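You operate a simulated robot arm through the tools that you are given. There is no shell and no other tool. Be economical: measure what you need, move in short steps, check, and stop when the job is done.

You run a simulated robot arm. Do the job below in one go: nothing can be reset, and whatever is moved stays where it is left.

## Task
Fetch the ice cube from the round table top and set it on the shelf over the serving counter. Shut the glass door. Stack the token marked "L5" from the top of the low cupboard on top of the token labelled "L6". Turn the portion dial to 30 g. Lift the brown bin lid open. Do these in any order.

It is judged by the outcome, as a careful person would: the job done as asked, and still so three seconds after it is handed in. It fails if anything else is knocked over, pushed out of place, dropped, spilled or broken. A push-on lid holds only when it is set on centred and level and pressed home; a screw cap is set on level and turned clockwise until tight.

## Robot
A 6-joint arm with a two-finger gripper on a trunk, on a base that drives. Base frame: it is fixed to the floor where the robot stands at the start and does not move with it; the origin is under the middle of the robot, x ahead of it, y to its left, z up; the surface under the hand at the start is at about z = 480. Readings come in mm, degrees, newtons and seconds.
Its first joint turns from -166.0 to 166.0 degrees. Places, roughly: brown bin lid [-4100, -1300, 500]; glass door [-5900, 1500, 1300]; ice cube (3x3x3 cm) [600, -200, 500]; portion dial [-7300, 1400, 1000]; shelf over the serving counter (58x16 cm) [-1160, -960, 1420]; token [-7250, 1000, 750]. Payload 1.71 kg.
Tool frame: the origin (TCP) lies between the finger pads and is the grasp point; the fingertips stand 20 mm ahead of it; z points along the fingers, y is the line along which they close. The gripper opens to 96 mm. The gripper's body begins 113 mm behind the TCP.
Orientation is that of the tool frame in the base frame, as a unit quaternion [x, y, z, w]. With the fingers straight down and closing along the base's y, the tool's x points along the base's -x, its y along +y and its z along -z.

## Interface
- The arm moves only by the tool servo_tool. Its argument "plan" is a list of rows, each an object of numbers (a shift or turn left out is 0, a gripper value left out holds the last): "x", "y", "z": the shift along the tool's x, y, z in units of 50 mm (1.0 is 50 mm); "wx", "wy", "wz": the turn, a rotation vector about the tool's x, y, z in units of 8 degrees (1.0 is 8 degrees); "grip": the opening, from 0 (shut) to 1 (fully open). In form: [{"x": .., "y": .., "z": .., "wx": .., "wy": .., "wz": .., "grip": ..}, ...]. A call has 1 to 12 rows; each row shifts and turns the commanded pose from where the row before left it, along the tool's axes as they then stand. A call with a number of a shift or a turn outside -1 to 1 is refused whole. A row lasts 0.2 s, in which the tool goes at most 50 mm and 8.6 degrees; a call with a longer step from one row to the next is refused whole, and so is a gripper value outside its range. A pose out of reach is approached as far as the arm can. The call stops where the force on the tool passes 40 N (or 10 N more than at its start, if that is more) or the arm is blocked; 0.2 s more then pass. Each finger travels about 45 mm/s and halts on what it meets, pressing with about 22 N; the grip force reading is that of the motor and also rises with nothing between the fingers. The clock runs only during rows and for 0.2 s after the last one: add rows that do not move to give the fingers time. The reply holds the time, the measured pose of the TCP, the force on the tool along the base axes, the opening and the grip force, in the units named above and with some noise, with the torque about the TCP (base axes, N m) and any sound that the robot's microphone picked up.
- Cameras (640 x 400 px; columns grow to the right, rows downward): "scene" is now at [58.7, 171.2, 1439.2]; the picture's right is [-0.54, -0.84, 0.01], its down [-0.65, 0.41, -0.64] and it looks along [0.53, -0.35, -0.77] (base axes); focal length 256 px, centre (320, 200). "wrist" rides on the gripper at [66, 14, -145] in the tool frame; the picture's right is [-0.21, 0.98, 0.00], its down [-0.88, -0.18, -0.45] and it looks along [-0.44, -0.09, 0.90] (tool axes); focal length 275 px, centre (320, 200). There is no depth. A picture from a camera that has moved, and an enlarged one, comes with that camera's place and axes in the base frame and with its lens.
- camera(camera): a new picture of that camera. It takes no simulated time.
- move_column(by): slides the trunk up (or, below 0, down) by that many mm; the arm and the scene camera ride with it, the base frame stays. It gives what a move gives, with no picture.
- steer(legs): drives the robot by 1 to 6 legs, each [ahead, turn to the left] in mm and degrees, along the robot's own axes; the way and the turn of a leg run together, so that a leg with both is an arc; at most 1500 mm and 180 degrees a leg. The arm and the cameras ride along, it lands a little off, and it stops where it bumps. It gives what a move gives.
- turn_head(pan, tilt): turns the head with the scene camera to pan (to the left, within 143 degrees either way) and tilt (down, from -29 to 69), counted from straight ahead of the robot. It gives what a move gives.
- zoom(camera, box): a new picture of the part [left, top, right, bottom] of that camera's present view, enlarged. It takes no simulated time.
- finish_job(): hands the job in; it is judged then, once.

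Work in short steps. Places have to be worked out from the pictures, the camera data and where the tool is seen: move nearer, look again, correct. Check each grasp and each placing, and mend what went wrong. You have 165 turns and 108 pictures in all, those below and enlarged ones among them. Open the gripper and draw the arm clear of the work before you hand the job in, unless the task says otherwise; then end with one line.

The tools are called after "Call:" as a command line: name --argument value ..., lists and objects as JSON in quotes. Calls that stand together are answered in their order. servo_tool: Moves the arm, as the interface text tells. Its arguments: {"type":"object","properties":{"plan":{"type":"array","items":{"type":"object","properties":{"x":{"type":"number"},"y":{"type":"number"},"z":{"type":"number"},"wx":{"type":"number"},"wy":{"type":"number"},"wz":{"type":"number"},"grip":{"type":"number"}}}}},"required":["plan"]} The other tools are called the same way: move_column (by) slides the trunk up or down; steer (legs) drives the base; turn_head (pan, tilt) turns the head that bears the scene camera; camera (camera) takes a picture; zoom (camera, box) takes an enlarged picture of a part of a camera's view; finish_job () hands the job in.

At the start:

```text
time: 0.0
ee_pos: [692.5, -282.1, 722.7]
orientation: [0.0, 1.0, -0.001, -0.001]
contact_force: [0.7, 0.7, -0.4]
moment: [0.0, -0.03, 0.0]
grip_width: 96.0
grip_force: 0.0
trunk travel left (down, up): [-50.0, 340.0]
robot x, y, heading: [-3.5, -2.2, -0.1]
head pan, tilt: [-32.7, 49.5]
```

scene: 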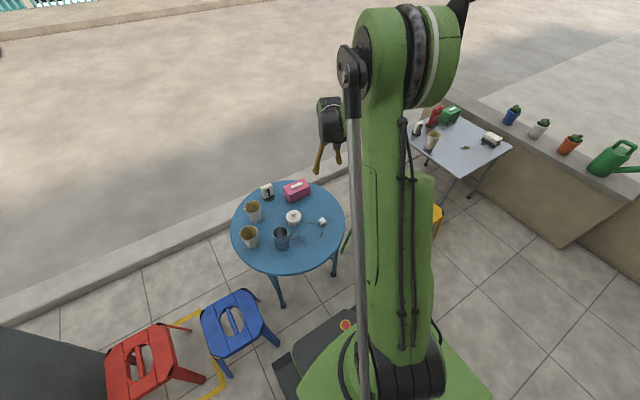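
wrist: 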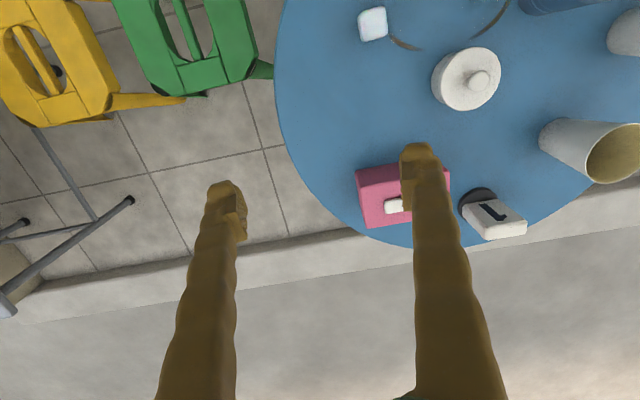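

The wrist view puts the cube near (600, -202, 495). I'll enlarge it to see how it is turned before moving over it.

Call:
zoom --camera "wrist" --box '[300, 0, 460, 100]'

Call:
servo_tool --plan '[{"x": 0.9, "y": 0.8}, {"x": 0.9, "y": 0.8}, {"z": 0.9}, {"z": 0.9}, {"z": 0.5}]'

Call:
camera --camera "wrist"

```text
4.00 times, centred on (380, 50) of wrist
camera zoom: at [626.5, -268.5, 868.9], right [0.21, 0.98, 0.0], down [0.88, -0.18, 0.44], along [0.43, -0.09, -0.9], focal length 1101 px, centre (80, 800)
```

zoom: 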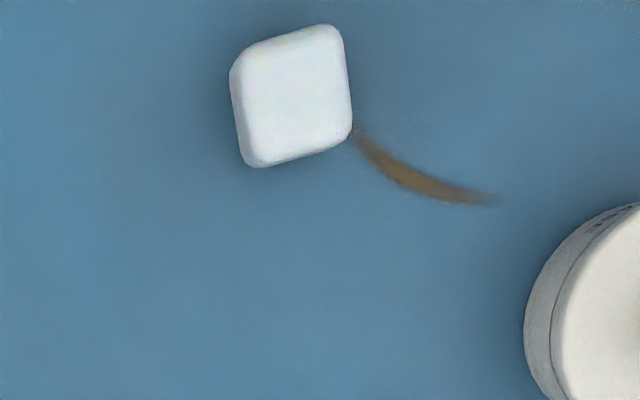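

```text
refused: row 1 steps farther than a row can; nothing moved
```

```text
104 pictures are left
camera wrist: at [626.5, -268.5, 868.9], right [0.21, 0.98, 0.0], down [0.88, -0.18, 0.44], along [0.43, -0.09, -0.9], focal length 275 px, centre (320, 200)
```

wrist: 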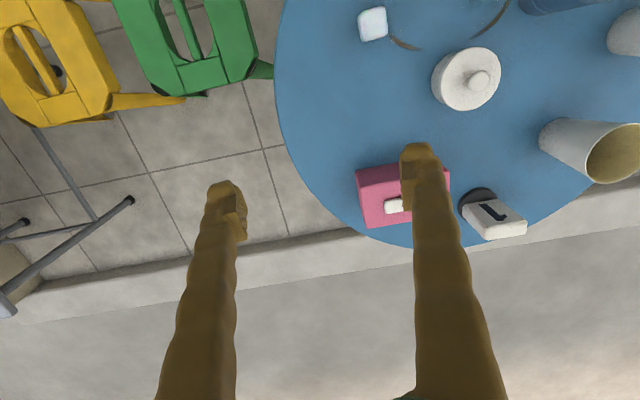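

The cube is at about (598, -203) and turned roughly 4.5°. I'll move above it in smaller rows and come down part way.

Call:
servo_tool --plan '[{"x": 0.63, "y": 0.52, "wz": -0.56, "grip": 0.65}, {"x": 0.63, "y": 0.52}, {"x": 0.62, "y": 0.53}, {"z": 0.9}, {"z": 0.9}, {"z": 0.9}]'

Call:
camera --camera "wrist"

```text
time: 1.4
ee_pos: [584.9, -207.6, 600.4]
orientation: [-0.039, 0.999, -0.001, 0.006]
contact_force: [-0.5, 0.9, 0.6]
moment: [0.0, -0.08, 0.04]
grip_width: 62.4
grip_force: 0.2
trunk travel left (down, up): [-50.0, 340.0]
robot x, y, heading: [0.5, -0.5, 0.1]
head pan, tilt: [-32.7, 49.5]
```

```text
103 pictures are left
camera wrist: at [516.0, -200.0, 742.2], right [0.13, 0.99, 0.0], down [0.88, -0.12, 0.46], along [0.45, -0.06, -0.89], focal length 275 px, centre (320, 200)
```

wrist: 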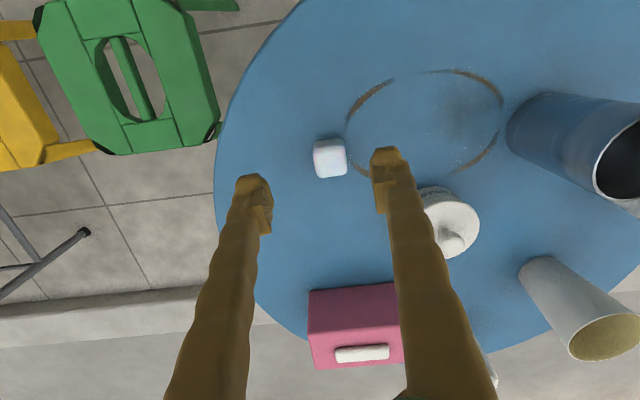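

The cube now reads at about (596, -202). I correct the aim and go down to TCP z ≈ 506.

Call:
servo_tool --plan '[{"x": -0.23, "y": 0.09, "z": 0.3}, {"z": 0.8}, {"z": 0.5}, {"z": 0.25}, {}]'

Call:
camera --camera "wrist"

```text
time: 2.6
ee_pos: [598.5, -203.8, 506.4]
orientation: [-0.039, 0.999, 0.0, 0.007]
contact_force: [-0.3, -0.1, -0.3]
moment: [0.03, 0.03, 0.0]
grip_width: 62.7
grip_force: 0.1
trunk travel left (down, up): [-50.0, 340.0]
robot x, y, heading: [2.3, 0.0, -0.0]
head pan, tilt: [-32.7, 49.5]
```

```text
102 pictures are left
camera wrist: at [529.2, -194.9, 648.6], right [0.13, 0.99, 0.0], down [0.88, -0.12, 0.46], along [0.45, -0.06, -0.89], focal length 275 px, centre (320, 200)
```

wrist: 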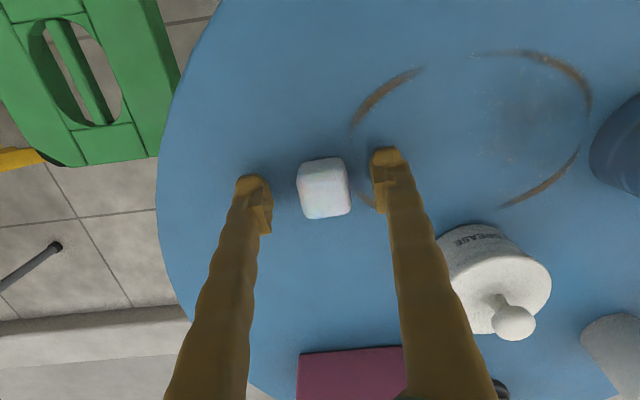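

The cube sits between the pads, with its centre a few mm nearer the robot. I nudge and close.

Call:
servo_tool --plan '[{"x": 0.08, "z": 0.06}, {"grip": 0.1}, {"grip": 0.1}, {"grip": 0.1}, {"grip": 0.1}, {"grip": 0.1}]'

Call:
camera --camera "wrist"

```text
time: 4.0
ee_pos: [595.0, -204.0, 502.8]
orientation: [-0.04, 0.999, -0.001, 0.007]
contact_force: [-1.0, 0.3, 0.2]
moment: [0.03, -0.04, 0.01]
grip_width: 28.3
grip_force: 22.3
trunk travel left (down, up): [-50.0, 340.0]
robot x, y, heading: [0.2, 3.7, -0.1]
head pan, tilt: [-32.7, 49.5]
```

```text
101 pictures are left
camera wrist: at [525.1, -195.3, 645.8], right [0.13, 0.99, 0.0], down [0.88, -0.12, 0.46], along [0.45, -0.06, -0.89], focal length 275 px, centre (320, 200)
```

wrist: 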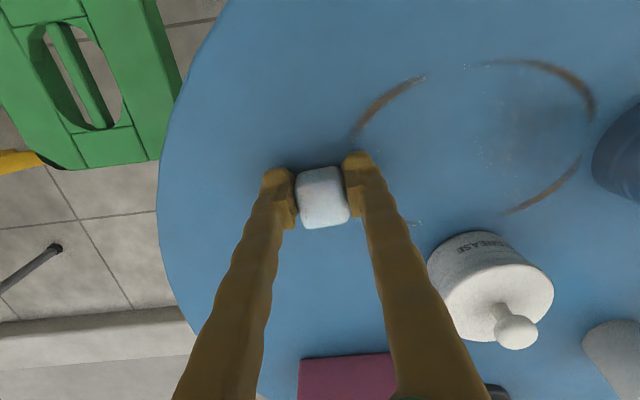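

The grip holds at 28 mm. I lift straight up, then turn the head to look toward the shelf behind on the right.

Call:
servo_tool --plan '[{"z": -0.5}, {"z": -1}, {"z": -1}, {"z": -1}, {"z": -1}, {"x": 0.2}]'

Call:
turn_head --pan -140 --tilt 10

Call:
camera --camera "scene"

Call:
camera --camera "wrist"

```text
time: 5.4
ee_pos: [581.1, -204.9, 728.0]
orientation: [-0.039, 0.999, -0.001, 0.007]
contact_force: [0.1, 0.1, -0.7]
moment: [0.01, 0.0, 0.0]
grip_width: 28.6
grip_force: 22.0
trunk travel left (down, up): [-50.0, 340.0]
robot x, y, heading: [-1.8, 0.3, 0.1]
head pan, tilt: [-32.7, 49.5]
```

```text
time: 7.2
ee_pos: [581.4, -205.0, 727.0]
orientation: [-0.039, 0.999, -0.001, 0.007]
contact_force: [1.4, -0.5, -0.4]
moment: [0.0, -0.03, -0.01]
grip_width: 28.4
grip_force: 22.2
trunk travel left (down, up): [-50.0, 340.0]
robot x, y, heading: [-1.5, 1.9, 0.1]
head pan, tilt: [-140.0, 10.0]
```

```text
100 pictures are left
camera scene: at [-76.8, 153.3, 1502.5], right [-0.64, 0.77, 0.01], down [0.12, 0.11, -0.99], along [-0.76, -0.63, -0.16], focal length 256 px, centre (320, 200)
```

scene: 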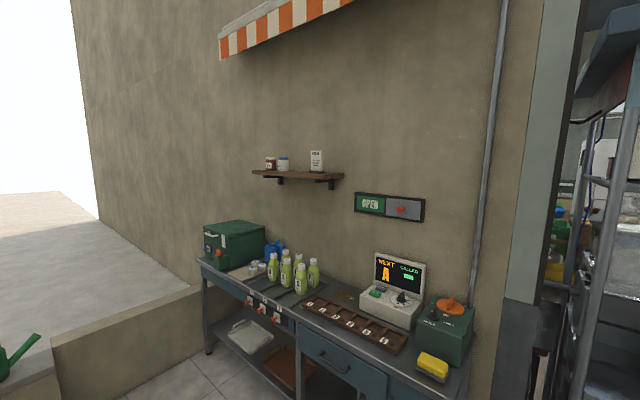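

```text
99 pictures are left
camera wrist: at [512.5, -196.1, 870.8], right [0.13, 0.99, 0.0], down [0.88, -0.12, 0.46], along [0.45, -0.06, -0.89], focal length 275 px, centre (320, 200)
```

wrist: 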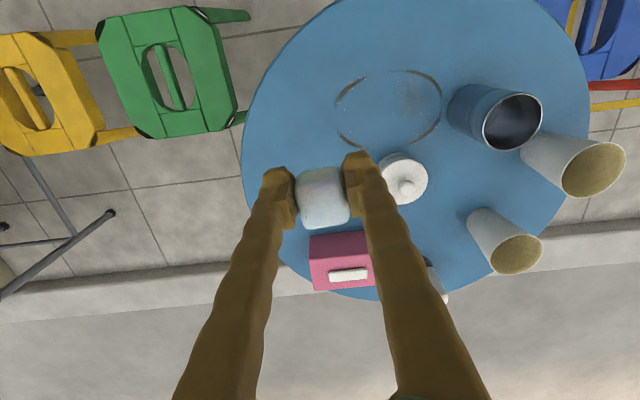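

The shelf is on the wall behind. I'll enlarge it to see its clear spots.

Call:
zoom --camera "scene" --box '[230, 130, 390, 230]'

Call:
zoom --camera "scene" --box '[190, 200, 480, 390]'

```text
4.00 times, centred on (310, 180) of scene
camera zoom: at [-76.8, 153.3, 1502.5], right [-0.64, 0.77, 0.01], down [0.12, 0.11, -0.99], along [-0.76, -0.63, -0.16], focal length 1025 px, centre (360, 280)
```

zoom: 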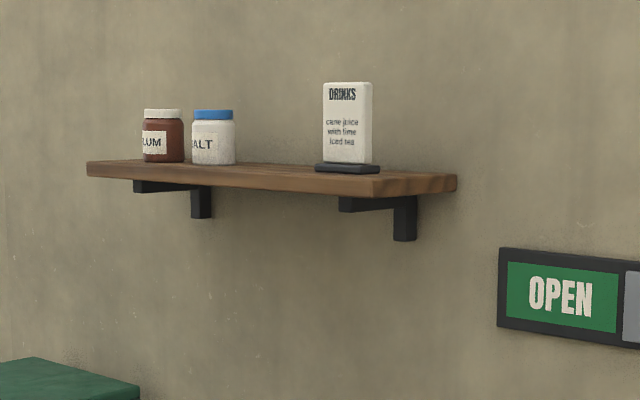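

```text
2.11 times, centred on (335, 295) of scene
camera zoom: at [-76.8, 153.3, 1502.5], right [-0.64, 0.77, 0.01], down [0.12, 0.11, -0.99], along [-0.76, -0.63, -0.16], focal length 540 px, centre (288, 0)
```

zoom: 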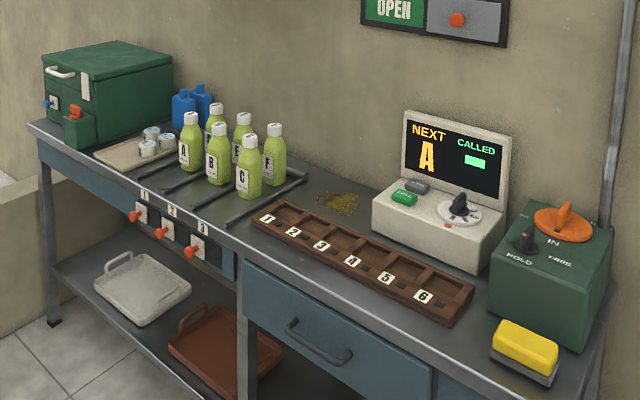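

The shelf top is about z 1423, its front edge near x -1050, with a clear gap between the salt jar and the sign around y -870. I raise the trunk fully, lift the tool, and check the floor to the right.

Call:
move_column --by 340

Call:
servo_tool --plan '[{"z": -1}, {"z": -1}, {"z": -1}, {"z": -1}, {"z": -1}, {"z": -1}, {"z": -1}, {"z": -1}]'

Call:
turn_head --pan -100 --tilt 40

Call:
camera --camera "scene"

```text
time: 10.6
ee_pos: [581.0, -204.8, 1066.8]
orientation: [-0.039, 0.999, 0.0, 0.006]
contact_force: [-0.2, -1.3, -0.8]
moment: [-0.02, -0.01, 0.0]
grip_width: 28.5
grip_force: 22.4
trunk travel left (down, up): [-390.0, 0.0]
robot x, y, heading: [-2.0, 4.4, 0.1]
head pan, tilt: [-140.0, 10.0]
```

```text
time: 12.4
ee_pos: [574.8, -205.1, 1467.8]
orientation: [-0.039, 0.999, 0.0, 0.007]
contact_force: [0.6, 0.5, -0.5]
moment: [-0.03, -0.01, 0.01]
grip_width: 28.5
grip_force: 21.9
trunk travel left (down, up): [-390.0, 0.0]
robot x, y, heading: [0.7, -3.8, 0.1]
head pan, tilt: [-140.0, 10.0]
```

```text
time: 13.4
ee_pos: [574.6, -206.0, 1467.2]
orientation: [-0.038, 0.999, 0.0, 0.006]
contact_force: [0.0, 0.2, -0.8]
moment: [0.01, 0.01, 0.0]
grip_width: 28.3
grip_force: 22.4
trunk travel left (down, up): [-390.0, 0.0]
robot x, y, heading: [-1.0, 1.5, 0.1]
head pan, tilt: [-100.0, 40.0]
```

```text
96 pictures are left
camera scene: at [-16.0, 129.3, 1794.0], right [-0.98, 0.17, 0.02], down [0.1, 0.63, -0.77], along [-0.14, -0.75, -0.64], focal length 256 px, centre (320, 200)
```

scene: 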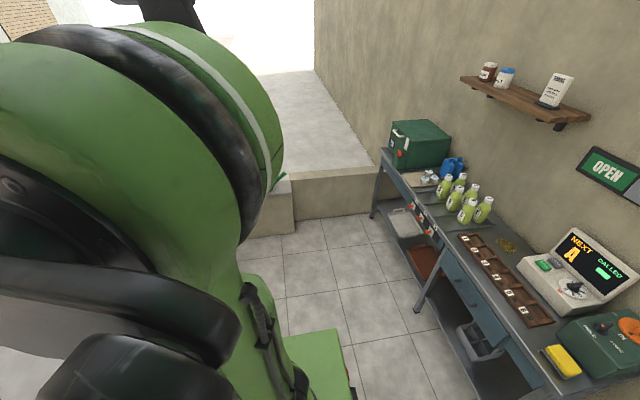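

The floor up to the counter front (x ≈ -900) is clear. I back off from the stools first, then drive to about (-330, -950) facing the shelf with the tool high.

Call:
steer --legs '[[-200, 0], [0, -97.8], [959, 0], [0, -82.2]]'

Call:
turn_head --pan 25 --tilt 25

Call:
camera --camera "scene"

Call:
camera --camera "wrist"

```text
time: 33.5
ee_pos: [-914.0, -735.6, 1467.9]
orientation: [0.999, 0.038, -0.007, -0.001]
contact_force: [-0.3, 0.2, -0.9]
moment: [0.03, 0.0, 0.0]
grip_width: 28.3
grip_force: 22.0
trunk travel left (down, up): [-390.0, 0.0]
robot x, y, heading: [-337.2, -946.4, 179.9]
head pan, tilt: [-100.0, 40.0]
```

```text
time: 35.5
ee_pos: [-892.4, -736.2, 1475.1]
orientation: [0.999, 0.039, -0.014, 0.0]
contact_force: [-0.5, 1.2, -0.7]
moment: [0.06, 0.0, 0.02]
grip_width: 28.6
grip_force: 22.1
trunk travel left (down, up): [-390.0, 0.0]
robot x, y, heading: [-344.1, -945.9, 179.9]
head pan, tilt: [25.0, 25.0]
```

```text
95 pictures are left
camera scene: at [-421.2, -1191.5, 1815.7], right [-0.42, 0.91, -0.01], down [0.4, 0.18, -0.9], along [-0.82, -0.38, -0.44], focal length 256 px, centre (320, 200)
```

scene: 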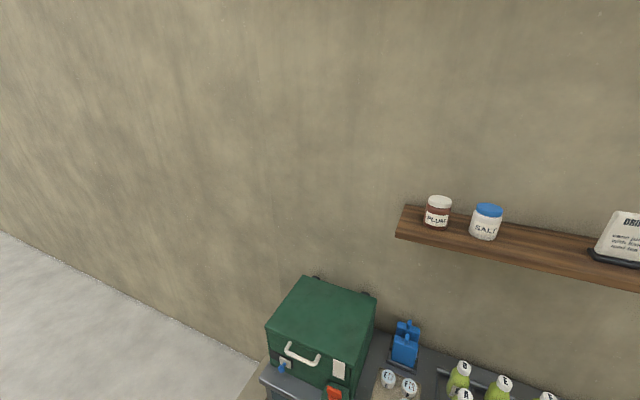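

```text
94 pictures are left
camera wrist: at [-822.4, -744.3, 1617.7], right [-0.13, -0.99, 0.0], down [-0.88, 0.12, 0.47], along [-0.47, 0.06, -0.88], focal length 275 px, centre (320, 200)
```

wrist: 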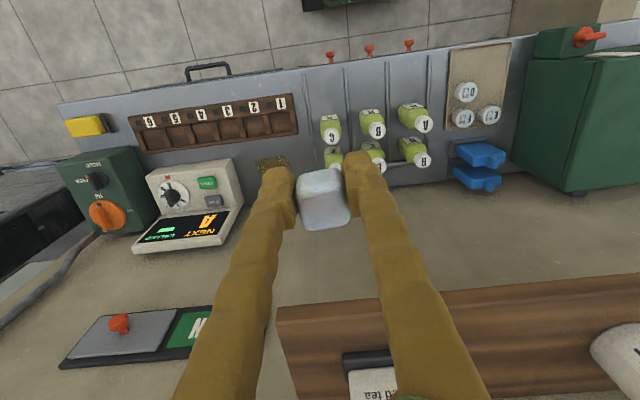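

The robot faces the shelf. I pan the head right to see the gap and the sign.

Call:
turn_head --pan 0 --tilt 25

Call:
camera --camera "scene"

```text
time: 36.4
ee_pos: [-892.9, -737.1, 1475.6]
orientation: [0.999, 0.039, -0.014, -0.001]
contact_force: [0.2, -0.8, 0.2]
moment: [0.0, -0.02, -0.01]
grip_width: 28.4
grip_force: 21.8
trunk travel left (down, up): [-390.0, 0.0]
robot x, y, heading: [-338.4, -945.8, 179.8]
head pan, tilt: [0.0, 25.0]
```

```text
93 pictures are left
camera scene: at [-430.0, -1152.7, 1815.5], right [0.0, 1.0, 0.0], down [0.44, 0.0, -0.9], along [-0.9, 0.0, -0.44], focal length 256 px, centre (320, 200)
```

scene: 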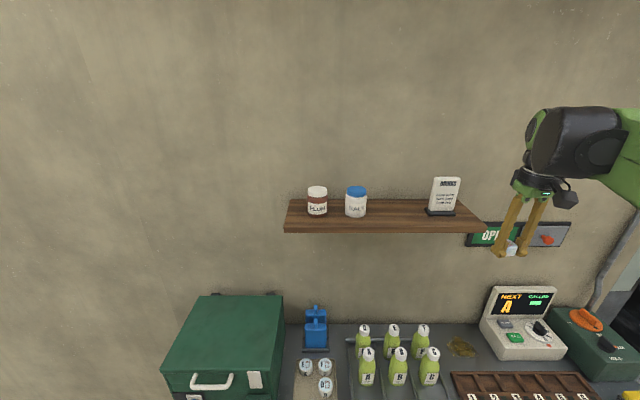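

A clear frontal view. Zoom to measure the shelf.

Call:
zoom --camera "scene" --box '[270, 150, 510, 300]'

```text
2.67 times, centred on (390, 225) of scene
camera zoom: at [-430.0, -1152.7, 1815.5], right [0.0, 1.0, 0.0], down [0.44, 0.0, -0.9], along [-0.9, 0.0, -0.44], focal length 683 px, centre (133, 133)
```

zoom: 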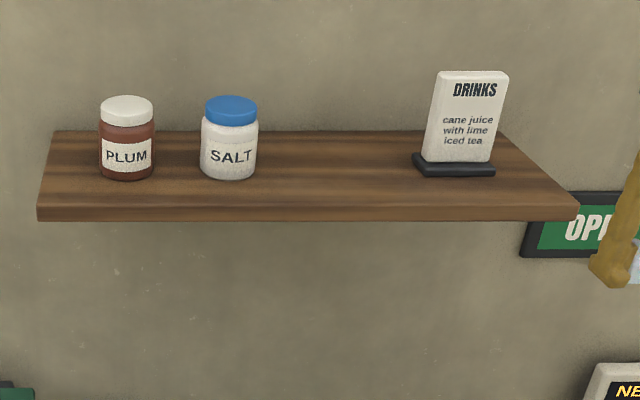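

Shelf top ≈ z 1420, front edge x ≈ -1057, gap centre at about (-1120, -913). I slide sideways in front of the shelf first, keeping the tool vertical.

Call:
servo_tool --plan '[{"y": 0.8}, {"y": 0.8}, {"y": 0.8}, {"y": 0.76}, {"z": -0.5}, {}]'

Call:
camera --camera "scene"

```text
time: 37.8
ee_pos: [-878.8, -893.4, 1498.6]
orientation: [0.999, 0.038, -0.014, 0.0]
contact_force: [-0.4, 1.2, 0.4]
moment: [-0.04, 0.03, 0.0]
grip_width: 28.4
grip_force: 21.7
trunk travel left (down, up): [-390.0, 0.0]
robot x, y, heading: [-342.2, -948.8, 180.0]
head pan, tilt: [0.0, 25.0]
```

```text
91 pictures are left
camera scene: at [-429.7, -1152.1, 1815.6], right [0.0, 1.0, 0.0], down [0.44, 0.0, -0.9], along [-0.9, 0.0, -0.44], focal length 256 px, centre (320, 200)
```

scene: 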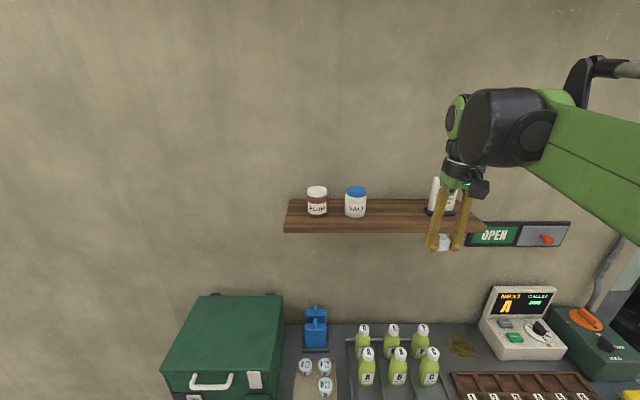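

Now I level the small tilt and move in over the gap.

Call:
servo_tool --plan '[{"wy": 0.2}, {"x": -0.8}, {"x": -0.8}, {"x": -0.8}, {"x": -0.8}, {"x": -0.8}, {"x": -0.8}, {}]'

Call:
camera --camera "scene"

Call:
camera --camera "wrist"

```text
time: 39.6
ee_pos: [-1118.6, -911.3, 1500.5]
orientation: [0.999, 0.037, 0.0, -0.002]
contact_force: [0.5, 0.4, 0.0]
moment: [0.0, -0.02, -0.02]
grip_width: 28.4
grip_force: 22.1
trunk travel left (down, up): [-390.0, 0.0]
robot x, y, heading: [-337.6, -945.8, 180.3]
head pan, tilt: [0.0, 25.0]
```

```text
90 pictures are left
camera scene: at [-430.0, -1152.7, 1815.6], right [0.0, 1.0, 0.0], down [0.44, 0.0, -0.9], along [-0.9, 0.0, -0.44], focal length 256 px, centre (320, 200)
```

scene: 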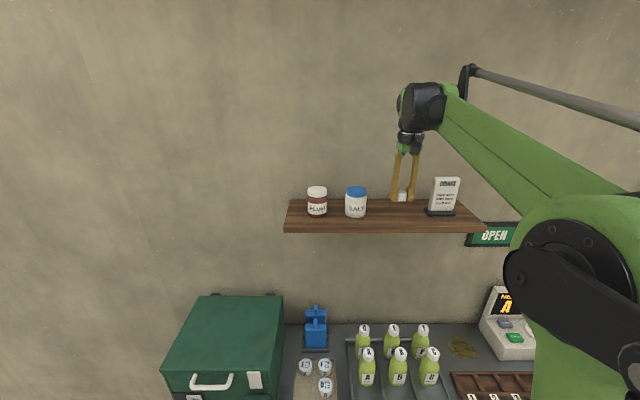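

```text
89 pictures are left
camera wrist: at [-1052.9, -920.5, 1645.0], right [-0.13, -0.99, 0.0], down [-0.89, 0.12, 0.45], along [-0.44, 0.06, -0.9], focal length 275 px, centre (320, 200)
```

wrist: 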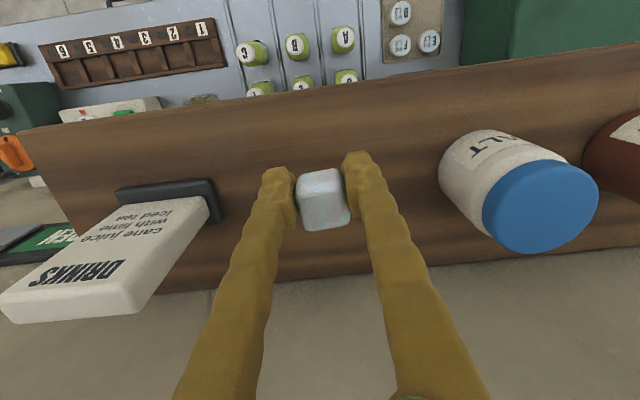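

Well placed in the gap. I descend to about 8 mm above expected contact and then ease down.

Call:
servo_tool --plan '[{"z": 0.5}, {"z": 0.45}, {"z": 0.05}, {}]'

Call:
servo_tool --plan '[{"z": 0.06}, {"z": 0.04}, {}]'

Call:
zoom --camera "scene" --box '[340, 160, 460, 235]'

```text
time: 40.6
ee_pos: [-1118.7, -910.8, 1450.3]
orientation: [0.999, 0.038, -0.001, 0.0]
contact_force: [-0.5, 0.0, -0.1]
moment: [-0.02, 0.03, -0.02]
grip_width: 28.4
grip_force: 22.2
trunk travel left (down, up): [-390.0, 0.0]
robot x, y, heading: [-338.5, -943.7, 180.1]
head pan, tilt: [0.0, 25.0]
```

```text
time: 41.4
ee_pos: [-1118.6, -910.8, 1444.3]
orientation: [0.999, 0.038, 0.001, -0.002]
contact_force: [-0.2, 0.1, -0.2]
moment: [0.01, -0.01, 0.07]
grip_width: 28.4
grip_force: 22.2
trunk travel left (down, up): [-390.0, 0.0]
robot x, y, heading: [-339.0, -944.1, 179.8]
head pan, tilt: [0.0, 25.0]
```

```text
5.33 times, centred on (400, 198) of scene
camera zoom: at [-430.2, -1152.6, 1815.5], right [0.0, 1.0, 0.0], down [0.44, 0.0, -0.9], along [-0.9, 0.0, -0.44], focal length 1367 px, centre (-107, 213)
```

zoom: 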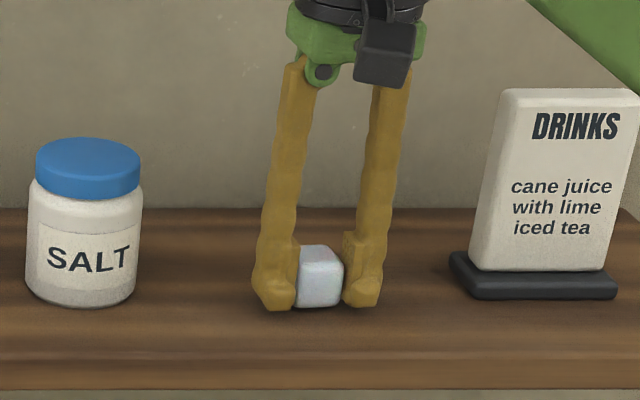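

Very near the surface. I creep down until a contact force shows.

Call:
servo_tool --plan '[{"z": 0.03}, {"z": 0.02}]'

Call:
servo_tool --plan '[{"z": 0.03}, {"z": 0.02}]'

```text
time: 42.0
ee_pos: [-1118.9, -912.5, 1442.8]
orientation: [0.999, 0.038, -0.001, -0.002]
contact_force: [0.8, -0.3, 3.5]
moment: [-0.03, 0.04, -0.02]
grip_width: 28.6
grip_force: 22.2
trunk travel left (down, up): [-390.0, 0.0]
robot x, y, heading: [-340.9, -946.6, 179.8]
head pan, tilt: [0.0, 25.0]
```

```text
time: 42.6
ee_pos: [-1118.7, -911.4, 1440.5]
orientation: [0.999, 0.038, 0.0, -0.002]
contact_force: [-0.9, 0.1, 5.2]
moment: [-0.02, 0.12, -0.02]
grip_width: 28.6
grip_force: 22.2
trunk travel left (down, up): [-390.0, 0.0]
robot x, y, heading: [-340.1, -947.5, 180.0]
head pan, tilt: [0.0, 25.0]
```

Contact. I open to about 60 mm and rise, then check.

Call:
servo_tool --plan '[{"grip": 0.6}, {"grip": 0.6}, {"grip": 0.6}, {}, {"z": -0.3}, {"z": -0.8}, {"z": -0.5}]'

Call:
zoom --camera "scene" --box '[340, 160, 460, 235]'

```text
time: 44.2
ee_pos: [-1119.2, -912.4, 1519.0]
orientation: [0.999, 0.038, 0.0, -0.001]
contact_force: [-0.1, 0.1, 0.6]
moment: [-0.01, 0.0, 0.02]
grip_width: 57.7
grip_force: 0.1
trunk travel left (down, up): [-390.0, 0.0]
robot x, y, heading: [-340.0, -946.9, 179.9]
head pan, tilt: [0.0, 25.0]
```

```text
5.33 times, centred on (400, 198) of scene
camera zoom: at [-430.0, -1152.7, 1815.5], right [0.0, 1.0, 0.0], down [0.44, 0.0, -0.9], along [-0.9, 0.0, -0.44], focal length 1367 px, centre (-107, 213)
```

zoom: 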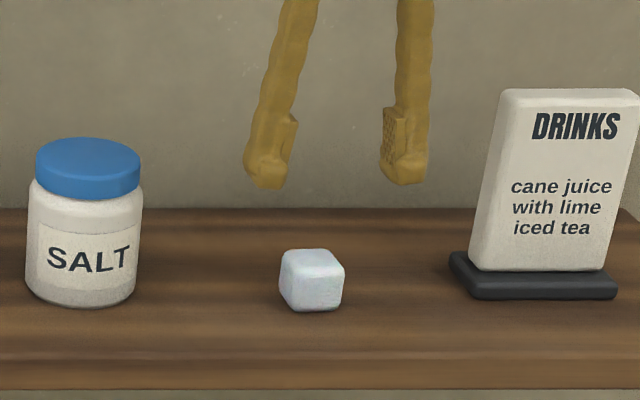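

The cube stands on the shelf. I draw the tool back out and look toward the doorway to plan the drive.

Call:
servo_tool --plan '[{"x": 0.9}, {"x": 0.9}, {"x": 0.9}, {"x": 0.9}, {"x": 0.9}]'

Call:
steer --legs '[[-150, 0], [0, -60]]'

Call:
turn_head --pan 40 --tilt 15

Call:
camera --camera "scene"

Call:
turn_head --pan -30 --tilt 15

Call:
camera --camera "scene"

```text
time: 45.4
ee_pos: [-892.2, -895.4, 1520.8]
orientation: [0.999, 0.037, -0.001, -0.002]
contact_force: [0.3, 0.2, 0.0]
moment: [-0.02, 0.06, 0.01]
grip_width: 57.7
grip_force: 0.1
trunk travel left (down, up): [-390.0, 0.0]
robot x, y, heading: [-339.4, -949.3, 179.9]
head pan, tilt: [0.0, 25.0]
```

```text
time: 51.1
ee_pos: [-423.4, -438.6, 1518.8]
orientation: [0.884, -0.468, 0.001, -0.002]
contact_force: [0.5, 0.0, 0.4]
moment: [0.0, -0.02, -0.03]
grip_width: 57.7
grip_force: 0.1
trunk travel left (down, up): [-390.0, 0.0]
robot x, y, heading: [-193.3, -943.4, 119.4]
head pan, tilt: [0.0, 25.0]
```

```text
time: 52.1
ee_pos: [-407.1, -468.1, 1530.6]
orientation: [0.884, -0.468, -0.008, -0.006]
contact_force: [0.7, -1.0, -0.4]
moment: [0.03, 0.01, 0.0]
grip_width: 57.9
grip_force: 0.0
trunk travel left (down, up): [-390.0, 0.0]
robot x, y, heading: [-193.0, -946.3, 119.7]
head pan, tilt: [40.0, 15.0]
```

```text
86 pictures are left
camera scene: at [-451.1, -1034.2, 1832.8], right [0.35, 0.94, 0.0], down [0.24, -0.09, -0.97], along [-0.91, 0.33, -0.26], focal length 256 px, centre (320, 200)
```

scene: 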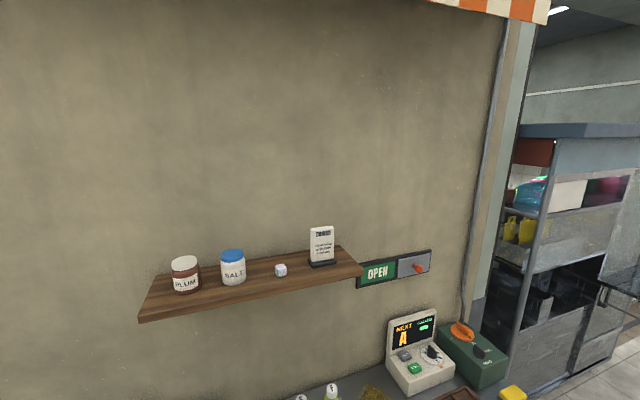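

```text
time: 53.6
ee_pos: [-410.0, -464.0, 1530.5]
orientation: [0.883, -0.468, -0.008, -0.005]
contact_force: [1.1, -0.3, 0.2]
moment: [0.02, 0.01, -0.02]
grip_width: 57.7
grip_force: 0.1
trunk travel left (down, up): [-390.0, 0.0]
robot x, y, heading: [-192.9, -948.4, 119.6]
head pan, tilt: [-30.0, 15.0]
```

```text
85 pictures are left
camera scene: at [-366.9, -966.6, 1832.5], right [1.0, 0.0, 0.0], down [0.0, -0.27, -0.96], along [0.01, 0.96, -0.27], focal length 256 px, centre (320, 200)
```

scene: 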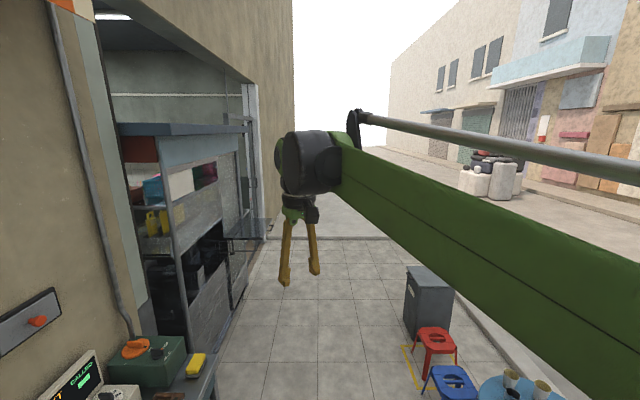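

The wall has a shop opening beyond the counter. I drive up along the pavement at x ≈ -450 to look into it.

Call:
steer --legs '[[0, -23.6], [1300, 0], [1150, 0]]'

Call:
turn_head --pan 85 --tilt 15

Call:
camera --camera "scene"

```text
time: 71.8
ee_pos: [-463.0, 2018.1, 1527.6]
orientation: [0.77, -0.638, -0.004, -0.006]
contact_force: [0.4, 0.1, 0.4]
moment: [0.03, -0.01, -0.01]
grip_width: 57.6
grip_force: 0.0
trunk travel left (down, up): [-390.0, 0.0]
robot x, y, heading: [-454.5, 1480.3, 96.2]
head pan, tilt: [-30.0, 15.0]
```

```text
time: 73.7
ee_pos: [-459.6, 1988.6, 1536.8]
orientation: [0.771, -0.637, -0.01, -0.013]
contact_force: [-0.1, -0.9, -0.3]
moment: [0.09, 0.0, 0.0]
grip_width: 57.5
grip_force: 0.0
trunk travel left (down, up): [-390.0, 0.0]
robot x, y, heading: [-454.6, 1483.6, 96.2]
head pan, tilt: [85.0, 15.0]
```

```text
84 pictures are left
camera scene: at [-756.7, 1447.5, 1833.0], right [-0.02, 1.0, -0.01], down [0.26, 0.0, -0.97], along [-0.97, -0.02, -0.26], focal length 256 px, centre (320, 200)
```

scene: 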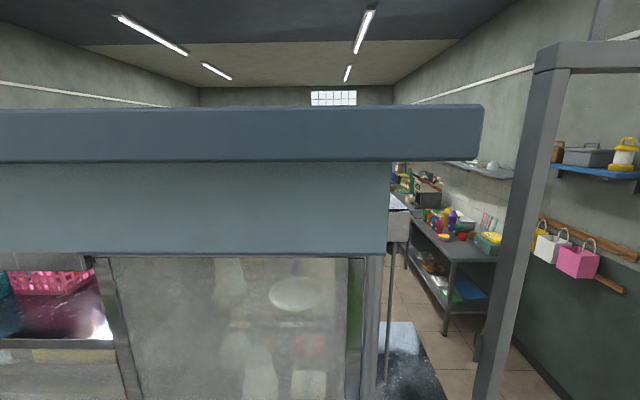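

A passage opens right of the stall unit. I go farther along and look in squarely, with more tilt.

Call:
steer --legs '[[600, -6]]'

Call:
turn_head --pan 95 --tilt 30

Call:
camera --camera "scene"

```text
time: 78.2
ee_pos: [-438.4, 2619.2, 1526.0]
orientation: [0.735, -0.678, -0.004, -0.006]
contact_force: [-0.8, -0.9, 1.2]
moment: [0.13, 0.03, -0.01]
grip_width: 57.5
grip_force: 0.1
trunk travel left (down, up): [-390.0, 0.0]
robot x, y, heading: [-489.7, 2078.3, 90.2]
head pan, tilt: [85.0, 15.0]
```

```text
time: 78.9
ee_pos: [-439.4, 2602.2, 1531.1]
orientation: [0.735, -0.678, -0.006, -0.01]
contact_force: [0.7, -0.7, -0.1]
moment: [0.01, 0.02, -0.01]
grip_width: 57.5
grip_force: 0.0
trunk travel left (down, up): [-390.0, 0.0]
robot x, y, heading: [-485.8, 2079.9, 90.1]
head pan, tilt: [95.0, 30.0]
```

```text
83 pictures are left
camera scene: at [-789.4, 2032.6, 1808.5], right [-0.09, 1.0, 0.01], down [0.5, 0.05, -0.87], along [-0.86, -0.07, -0.5], focal length 256 px, centre (320, 200)
```

scene: 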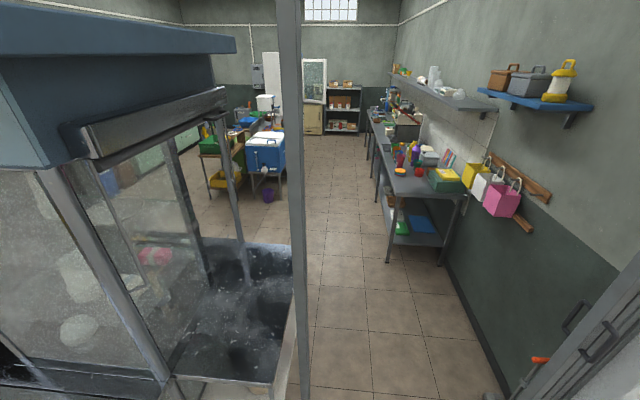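

The doorway runs from a post at y ≈ 1925 to the folded gate at y ≈ 2650. I line up at y ≈ 2290 facing in, lower the trunk, and look at the clearance.

Call:
steer --legs '[[210, 0], [0, 90]]'

Call:
move_column --by -250

Call:
turn_head --pan 0 --tilt 35

Call:
camera --camera "scene"

```text
time: 86.8
ee_pos: [-991.9, 2342.0, 1537.8]
orientation: [0.999, 0.039, -0.016, -0.002]
contact_force: [-0.3, -0.4, 0.4]
moment: [0.0, -0.05, -0.02]
grip_width: 57.7
grip_force: 0.1
trunk travel left (down, up): [-390.0, 0.0]
robot x, y, heading: [-492.5, 2294.9, -180.0]
head pan, tilt: [95.0, 30.0]
```

```text
time: 89.4
ee_pos: [-1034.5, 2341.9, 1271.8]
orientation: [0.999, 0.039, -0.002, -0.002]
contact_force: [1.8, -0.2, 1.7]
moment: [0.0, 0.12, -0.02]
grip_width: 57.5
grip_force: 0.0
trunk travel left (down, up): [-140.0, 250.0]
robot x, y, heading: [-490.0, 2295.9, -180.1]
head pan, tilt: [95.0, 30.0]
```

```text
time: 91.1
ee_pos: [-1018.1, 2342.0, 1279.5]
orientation: [0.999, 0.038, -0.009, -0.002]
contact_force: [1.4, 0.3, 0.2]
moment: [-0.03, 0.24, 0.03]
grip_width: 57.9
grip_force: 0.0
trunk travel left (down, up): [-140.0, 250.0]
robot x, y, heading: [-491.4, 2296.3, -180.0]
head pan, tilt: [0.0, 35.0]
```

```text
82 pictures are left
camera scene: at [-571.7, 2088.6, 1549.8], right [0.0, 1.0, 0.0], down [0.59, 0.0, -0.81], along [-0.81, 0.0, -0.59], focal length 256 px, centre (320, 200)
```

scene: 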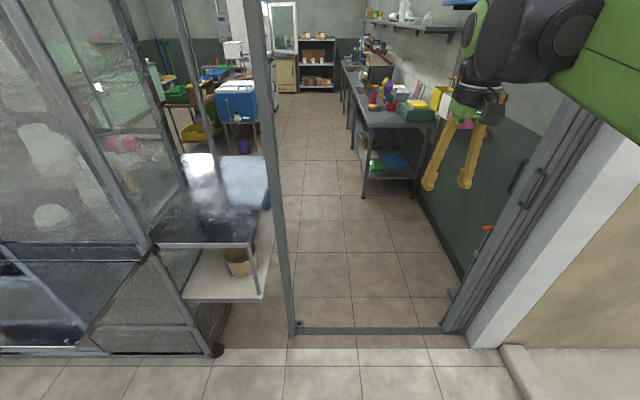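

The opening spans y ≈ 1940–2840 at x ≈ -1360. I steer slightly right through its middle and straighten up inside.

Call:
steer --legs '[[0, -6], [850, 0], [0, 6], [900, 0]]'

Call:
turn_head --pan 60 --tilt 25

Call:
camera --camera "scene"

Call:
turn_head --pan 10 --tilt 25

Call:
camera --camera "scene"

```text
time: 104.5
ee_pos: [-2765.3, 2424.0, 1280.1]
orientation: [0.999, 0.041, -0.011, -0.002]
contact_force: [0.0, -0.4, -0.8]
moment: [-0.01, 0.01, -0.02]
grip_width: 57.5
grip_force: 0.0
trunk travel left (down, up): [-140.0, 250.0]
robot x, y, heading: [-2242.8, 2380.3, -179.8]
head pan, tilt: [0.0, 35.0]
```

```text
time: 105.8
ee_pos: [-2749.8, 2424.8, 1287.2]
orientation: [0.999, 0.04, -0.016, -0.001]
contact_force: [0.3, -0.3, -0.6]
moment: [0.02, 0.03, 0.06]
grip_width: 57.7
grip_force: 0.1
trunk travel left (down, up): [-140.0, 250.0]
robot x, y, heading: [-2242.7, 2376.3, -179.8]
head pan, tilt: [60.0, 25.0]
```

```text
81 pictures are left
camera scene: at [-2267.6, 2092.3, 1566.6], right [-0.87, 0.5, -0.01], down [0.22, 0.37, -0.9], along [-0.45, -0.79, -0.43], focal length 256 px, centre (320, 200)
```

scene: 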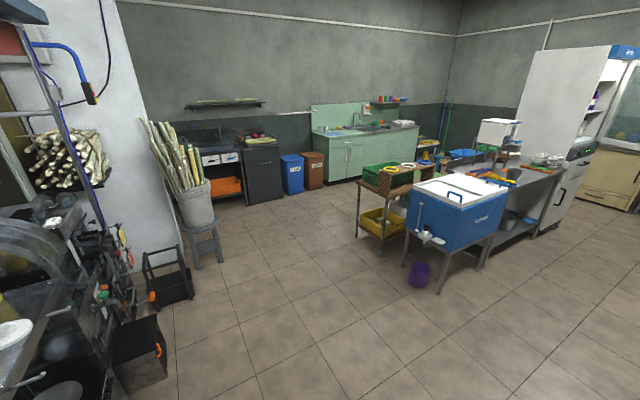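

```text
time: 107.0
ee_pos: [-2751.3, 2422.8, 1285.0]
orientation: [0.999, 0.042, -0.016, -0.002]
contact_force: [-0.5, 0.2, -0.7]
moment: [0.01, -0.2, 0.01]
grip_width: 57.6
grip_force: 0.2
trunk travel left (down, up): [-140.0, 250.0]
robot x, y, heading: [-2244.8, 2377.4, -179.7]
head pan, tilt: [10.0, 25.0]
```

```text
80 pictures are left
camera scene: at [-2328.5, 2155.8, 1565.5], right [-0.18, 0.98, 0.0], down [0.43, 0.08, -0.9], along [-0.88, -0.16, -0.44], focal length 256 px, centre (320, 200)
```

scene: 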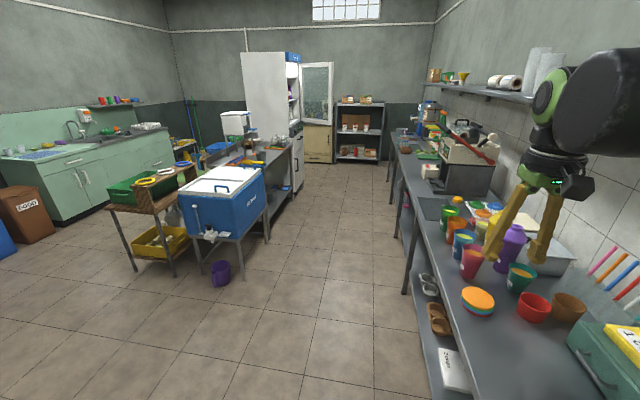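

I can place things now: bins against the far left wall (brown one front near (-4000, -1160)), carts at x ≈ -3800, y 200–1200. I drive down the clear lane at x ≈ -3150 and over to face the brown bin.

Call:
steer --legs '[[0, 45.4], [1226, 0], [0, 42.7], [1000, 0], [900, 0], [0, -88.4]]'

Call:
turn_head --pan 30 --tilt 30

Call:
camera --camera "scene"

```text
time: 140.0
ee_pos: [-3642.3, -358.6, 1289.0]
orientation: [0.999, 0.038, -0.018, -0.002]
contact_force: [-0.4, 0.0, 0.4]
moment: [-0.02, 0.06, -0.01]
grip_width: 57.9
grip_force: 0.0
trunk travel left (down, up): [-140.0, 250.0]
robot x, y, heading: [-3140.0, -412.0, 179.9]
head pan, tilt: [10.0, 25.0]
```

```text
time: 140.8
ee_pos: [-3642.9, -358.2, 1288.1]
orientation: [0.999, 0.039, -0.018, -0.001]
contact_force: [-3.8, -0.6, -1.4]
moment: [0.02, -0.49, -0.02]
grip_width: 57.8
grip_force: 0.0
trunk travel left (down, up): [-140.0, 250.0]
robot x, y, heading: [-3140.4, -406.7, 180.1]
head pan, tilt: [30.0, 30.0]
```

```text
79 pictures are left
camera scene: at [-3220.0, -659.5, 1557.4], right [-0.5, 0.87, -0.01], down [0.45, 0.25, -0.86], along [-0.74, -0.43, -0.52], focal length 256 px, centre (320, 200)
```

scene: 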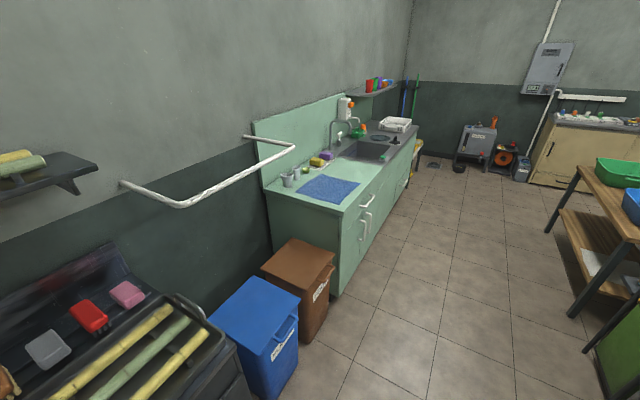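

I enlarge the brown bin to find the lid edges and hinge side.

Call:
zoom --camera "scene" --box '[210, 220, 370, 320]'

```text
4.00 times, centred on (290, 270) of scene
camera zoom: at [-3220.0, -659.5, 1557.4], right [-0.5, 0.87, -0.01], down [0.45, 0.25, -0.86], along [-0.74, -0.43, -0.52], focal length 1025 px, centre (440, -80)
```

zoom: 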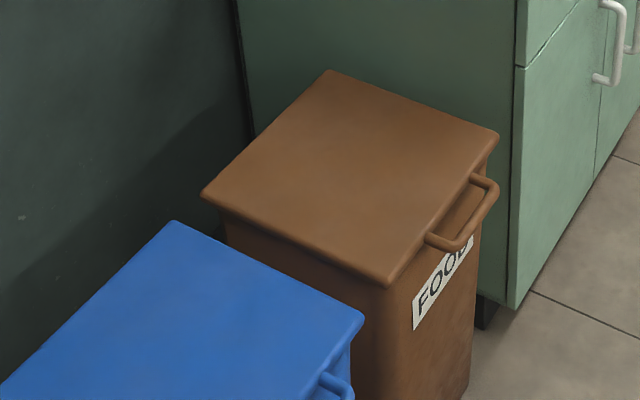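

The lid is about 300×300 mm, hinge at the wall side, with a bail handle on its front near (-4080, -1115, 490). I drive to about (-4080, -350) and face it.

Call:
steer --legs '[[0, -3.5], [942, 0], [0, 93.5]]'

Call:
turn_head --pan 0 --tilt 40

Call:
camera --camera "scene"

Call:
camera --camera "wrist"

```text
time: 154.1
ee_pos: [-4130.1, -831.0, 1294.6]
orientation: [0.681, 0.732, -0.02, 0.016]
contact_force: [0.3, 0.5, 0.5]
moment: [0.03, -0.03, 0.03]
grip_width: 57.4
grip_force: 0.0
trunk travel left (down, up): [-140.0, 250.0]
robot x, y, heading: [-4083.2, -348.2, -90.2]
head pan, tilt: [30.0, 30.0]
```

```text
time: 155.0
ee_pos: [-4130.5, -833.8, 1293.2]
orientation: [0.681, 0.732, -0.019, 0.015]
contact_force: [-0.2, -1.8, -0.1]
moment: [0.27, 0.01, 0.03]
grip_width: 57.5
grip_force: 0.0
trunk travel left (down, up): [-140.0, 250.0]
robot x, y, heading: [-4080.1, -348.2, -90.4]
head pan, tilt: [0.0, 40.0]
```

```text
77 pictures are left
camera scene: at [-3870.9, -428.5, 1542.2], right [-1.0, 0.01, 0.0], down [0.0, 0.66, -0.75], along [0.0, -0.75, -0.66], focal length 256 px, centre (320, 200)
```

scene: 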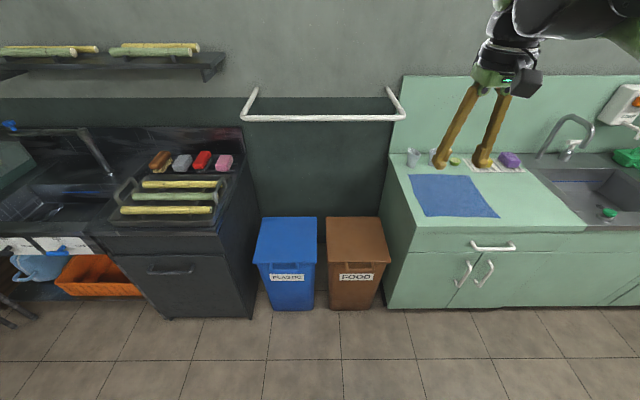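

```text
76 pictures are left
camera wrist: at [-4121.7, -759.5, 1434.4], right [0.99, -0.13, 0.0], down [-0.12, -0.86, 0.49], along [-0.06, -0.48, -0.87], focal length 275 px, centre (320, 200)
```

wrist: 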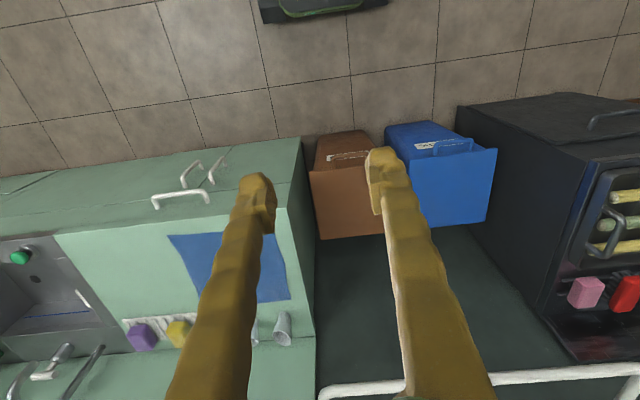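

The rail sits about z 1050, above the lid's swing. I zoom in on the lid and handle.

Call:
zoom --camera "scene" --box '[300, 200, 428, 280]'

```text
5.00 times, centred on (364, 240) of scene
camera zoom: at [-3870.9, -428.5, 1542.2], right [-1.0, 0.01, 0.0], down [0.0, 0.66, -0.75], along [0.0, -0.75, -0.66], focal length 1282 px, centre (100, 0)
```

zoom: 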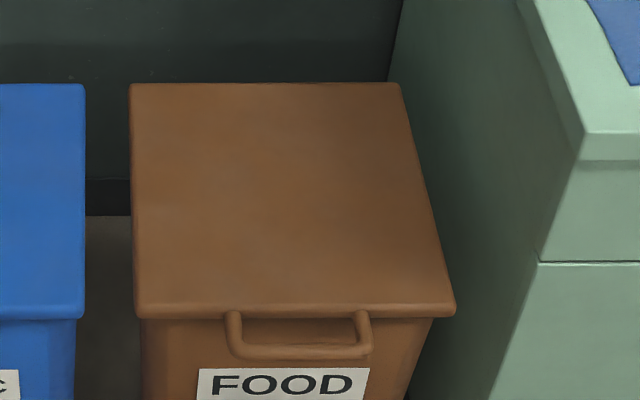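

The handle bar runs along x at about (-4058, -1105, 512). I back up 100 mm for wrist room, lower the trunk 90 mm, close the fingers and start pitching the tool 45°.

Call:
steer --legs '[[-100, 0]]'

Call:
move_column --by -90

Call:
servo_tool --plan '[{"wz": 0.51, "grip": 0}, {"x": -0.8, "y": 0.35, "z": 0.4}, {"x": -0.8, "y": 0.35, "z": 0.4}, {"x": -0.8, "y": 0.35, "z": 0.4}, {"x": -0.8, "y": 0.35, "z": 0.4}, {"x": -0.8, "z": 0.5}, {"wy": -0.9}, {"wy": -0.9}, {"wy": -0.9}, {"wy": -0.9}, {"wy": -0.9}, {"wy": -0.8}]'

```text
time: 156.3
ee_pos: [-4129.3, -738.3, 1292.1]
orientation: [0.681, 0.732, -0.018, 0.014]
contact_force: [-0.4, -1.1, -0.4]
moment: [0.14, -0.01, -0.03]
grip_width: 57.5
grip_force: 0.1
trunk travel left (down, up): [-140.0, 250.0]
robot x, y, heading: [-4083.7, -244.4, -90.6]
head pan, tilt: [0.0, 40.0]
```

```text
time: 157.6
ee_pos: [-4130.0, -702.0, 1214.8]
orientation: [0.681, 0.731, -0.029, 0.024]
contact_force: [0.1, 1.3, 0.6]
moment: [-0.01, 0.0, 0.0]
grip_width: 57.5
grip_force: 0.0
trunk travel left (down, up): [-50.0, 340.0]
robot x, y, heading: [-4081.9, -247.8, -90.5]
head pan, tilt: [0.0, 40.0]
```

```text
time: 160.2
ee_pos: [-4059.3, -921.7, 1118.9]
orientation: [0.649, 0.652, -0.278, 0.277]
contact_force: [-0.9, 1.9, 0.8]
moment: [-0.08, -0.01, -0.01]
grip_width: 0.0
grip_force: 22.1
trunk travel left (down, up): [-50.0, 340.0]
robot x, y, heading: [-4081.2, -247.0, -90.6]
head pan, tilt: [0.0, 40.0]
```

Pitch is 46°. I descend to about 80 mm in front of the handle and look.

Call:
servo_tool --plan '[{"x": 0.6, "z": 0.78}, {"x": 0.6, "z": 0.78}, {"x": 0.6, "z": 0.78}, {"x": 0.6, "z": 0.78}, {"x": 0.6, "z": 0.78}, {"x": 0.6, "z": 0.78}, {"x": 0.6, "z": 0.78}, {"x": 0.6, "z": 0.78}, {"x": 0.6, "z": 0.78}, {"x": 0.6, "z": 0.78}, {"x": 0.6, "z": 0.78}, {"x": 0.5, "z": 0.7}]'

Call:
camera --camera "wrist"

Call:
camera --camera "scene"

```text
time: 162.8
ee_pos: [-4060.9, -1048.6, 575.5]
orientation: [0.65, 0.652, -0.278, 0.275]
contact_force: [0.0, 0.2, -0.2]
moment: [0.01, -0.01, 0.01]
grip_width: 0.0
grip_force: 22.0
out of reach, approached as far as the arm can: row 11, 12
trunk travel left (down, up): [-50.0, 340.0]
robot x, y, heading: [-4083.3, -248.6, -90.4]
head pan, tilt: [0.0, 40.0]
```

```text
74 pictures are left
camera wrist: at [-4047.1, -898.7, 627.5], right [0.98, -0.14, 0.14], down [-0.18, -0.29, 0.94], along [-0.09, -0.95, -0.31], focal length 275 px, centre (320, 200)
```

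wrist: 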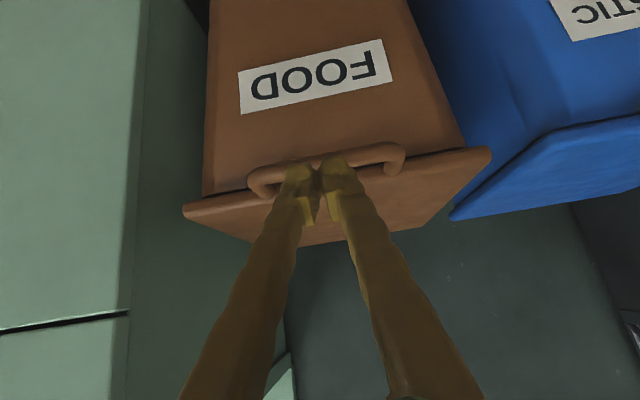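

```text
73 pictures are left
camera scene: at [-3870.4, -321.3, 1452.4], right [-1.0, 0.01, 0.0], down [0.0, 0.65, -0.76], along [0.0, -0.76, -0.65], focal length 256 px, centre (320, 200)
```

scene: 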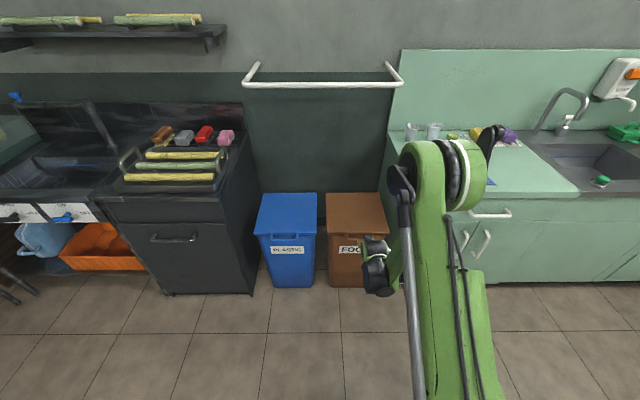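

The bar works out at about (-4056, -1106, 525) and the fingers are in line with it. The arm is too folded here, so I lower the trunk 50 mm and then try moving to just below the bar.

Call:
move_column --by -50

Call:
servo_tool --plan '[{"x": 0.3}, {"x": 0.2}, {}]'

```text
time: 163.7
ee_pos: [-4061.7, -1049.1, 524.8]
orientation: [0.651, 0.652, -0.277, 0.274]
contact_force: [0.7, -0.1, 0.7]
moment: [-0.01, 0.04, 0.03]
grip_width: 0.1
grip_force: 21.8
trunk travel left (down, up): [0.0, 390.0]
robot x, y, heading: [-4079.6, -244.5, -90.3]
head pan, tilt: [0.0, 40.0]
```

```text
time: 164.5
ee_pos: [-4060.4, -1049.6, 524.3]
orientation: [0.65, 0.652, -0.276, 0.275]
contact_force: [-0.6, -0.7, 0.4]
moment: [0.04, 0.0, -0.04]
grip_width: 0.1
grip_force: 22.0
out of reach, approached as far as the arm can: row 1, 2
trunk travel left (down, up): [0.0, 390.0]
robot x, y, heading: [-4080.5, -245.8, -90.4]
head pan, tilt: [0.0, 40.0]
```

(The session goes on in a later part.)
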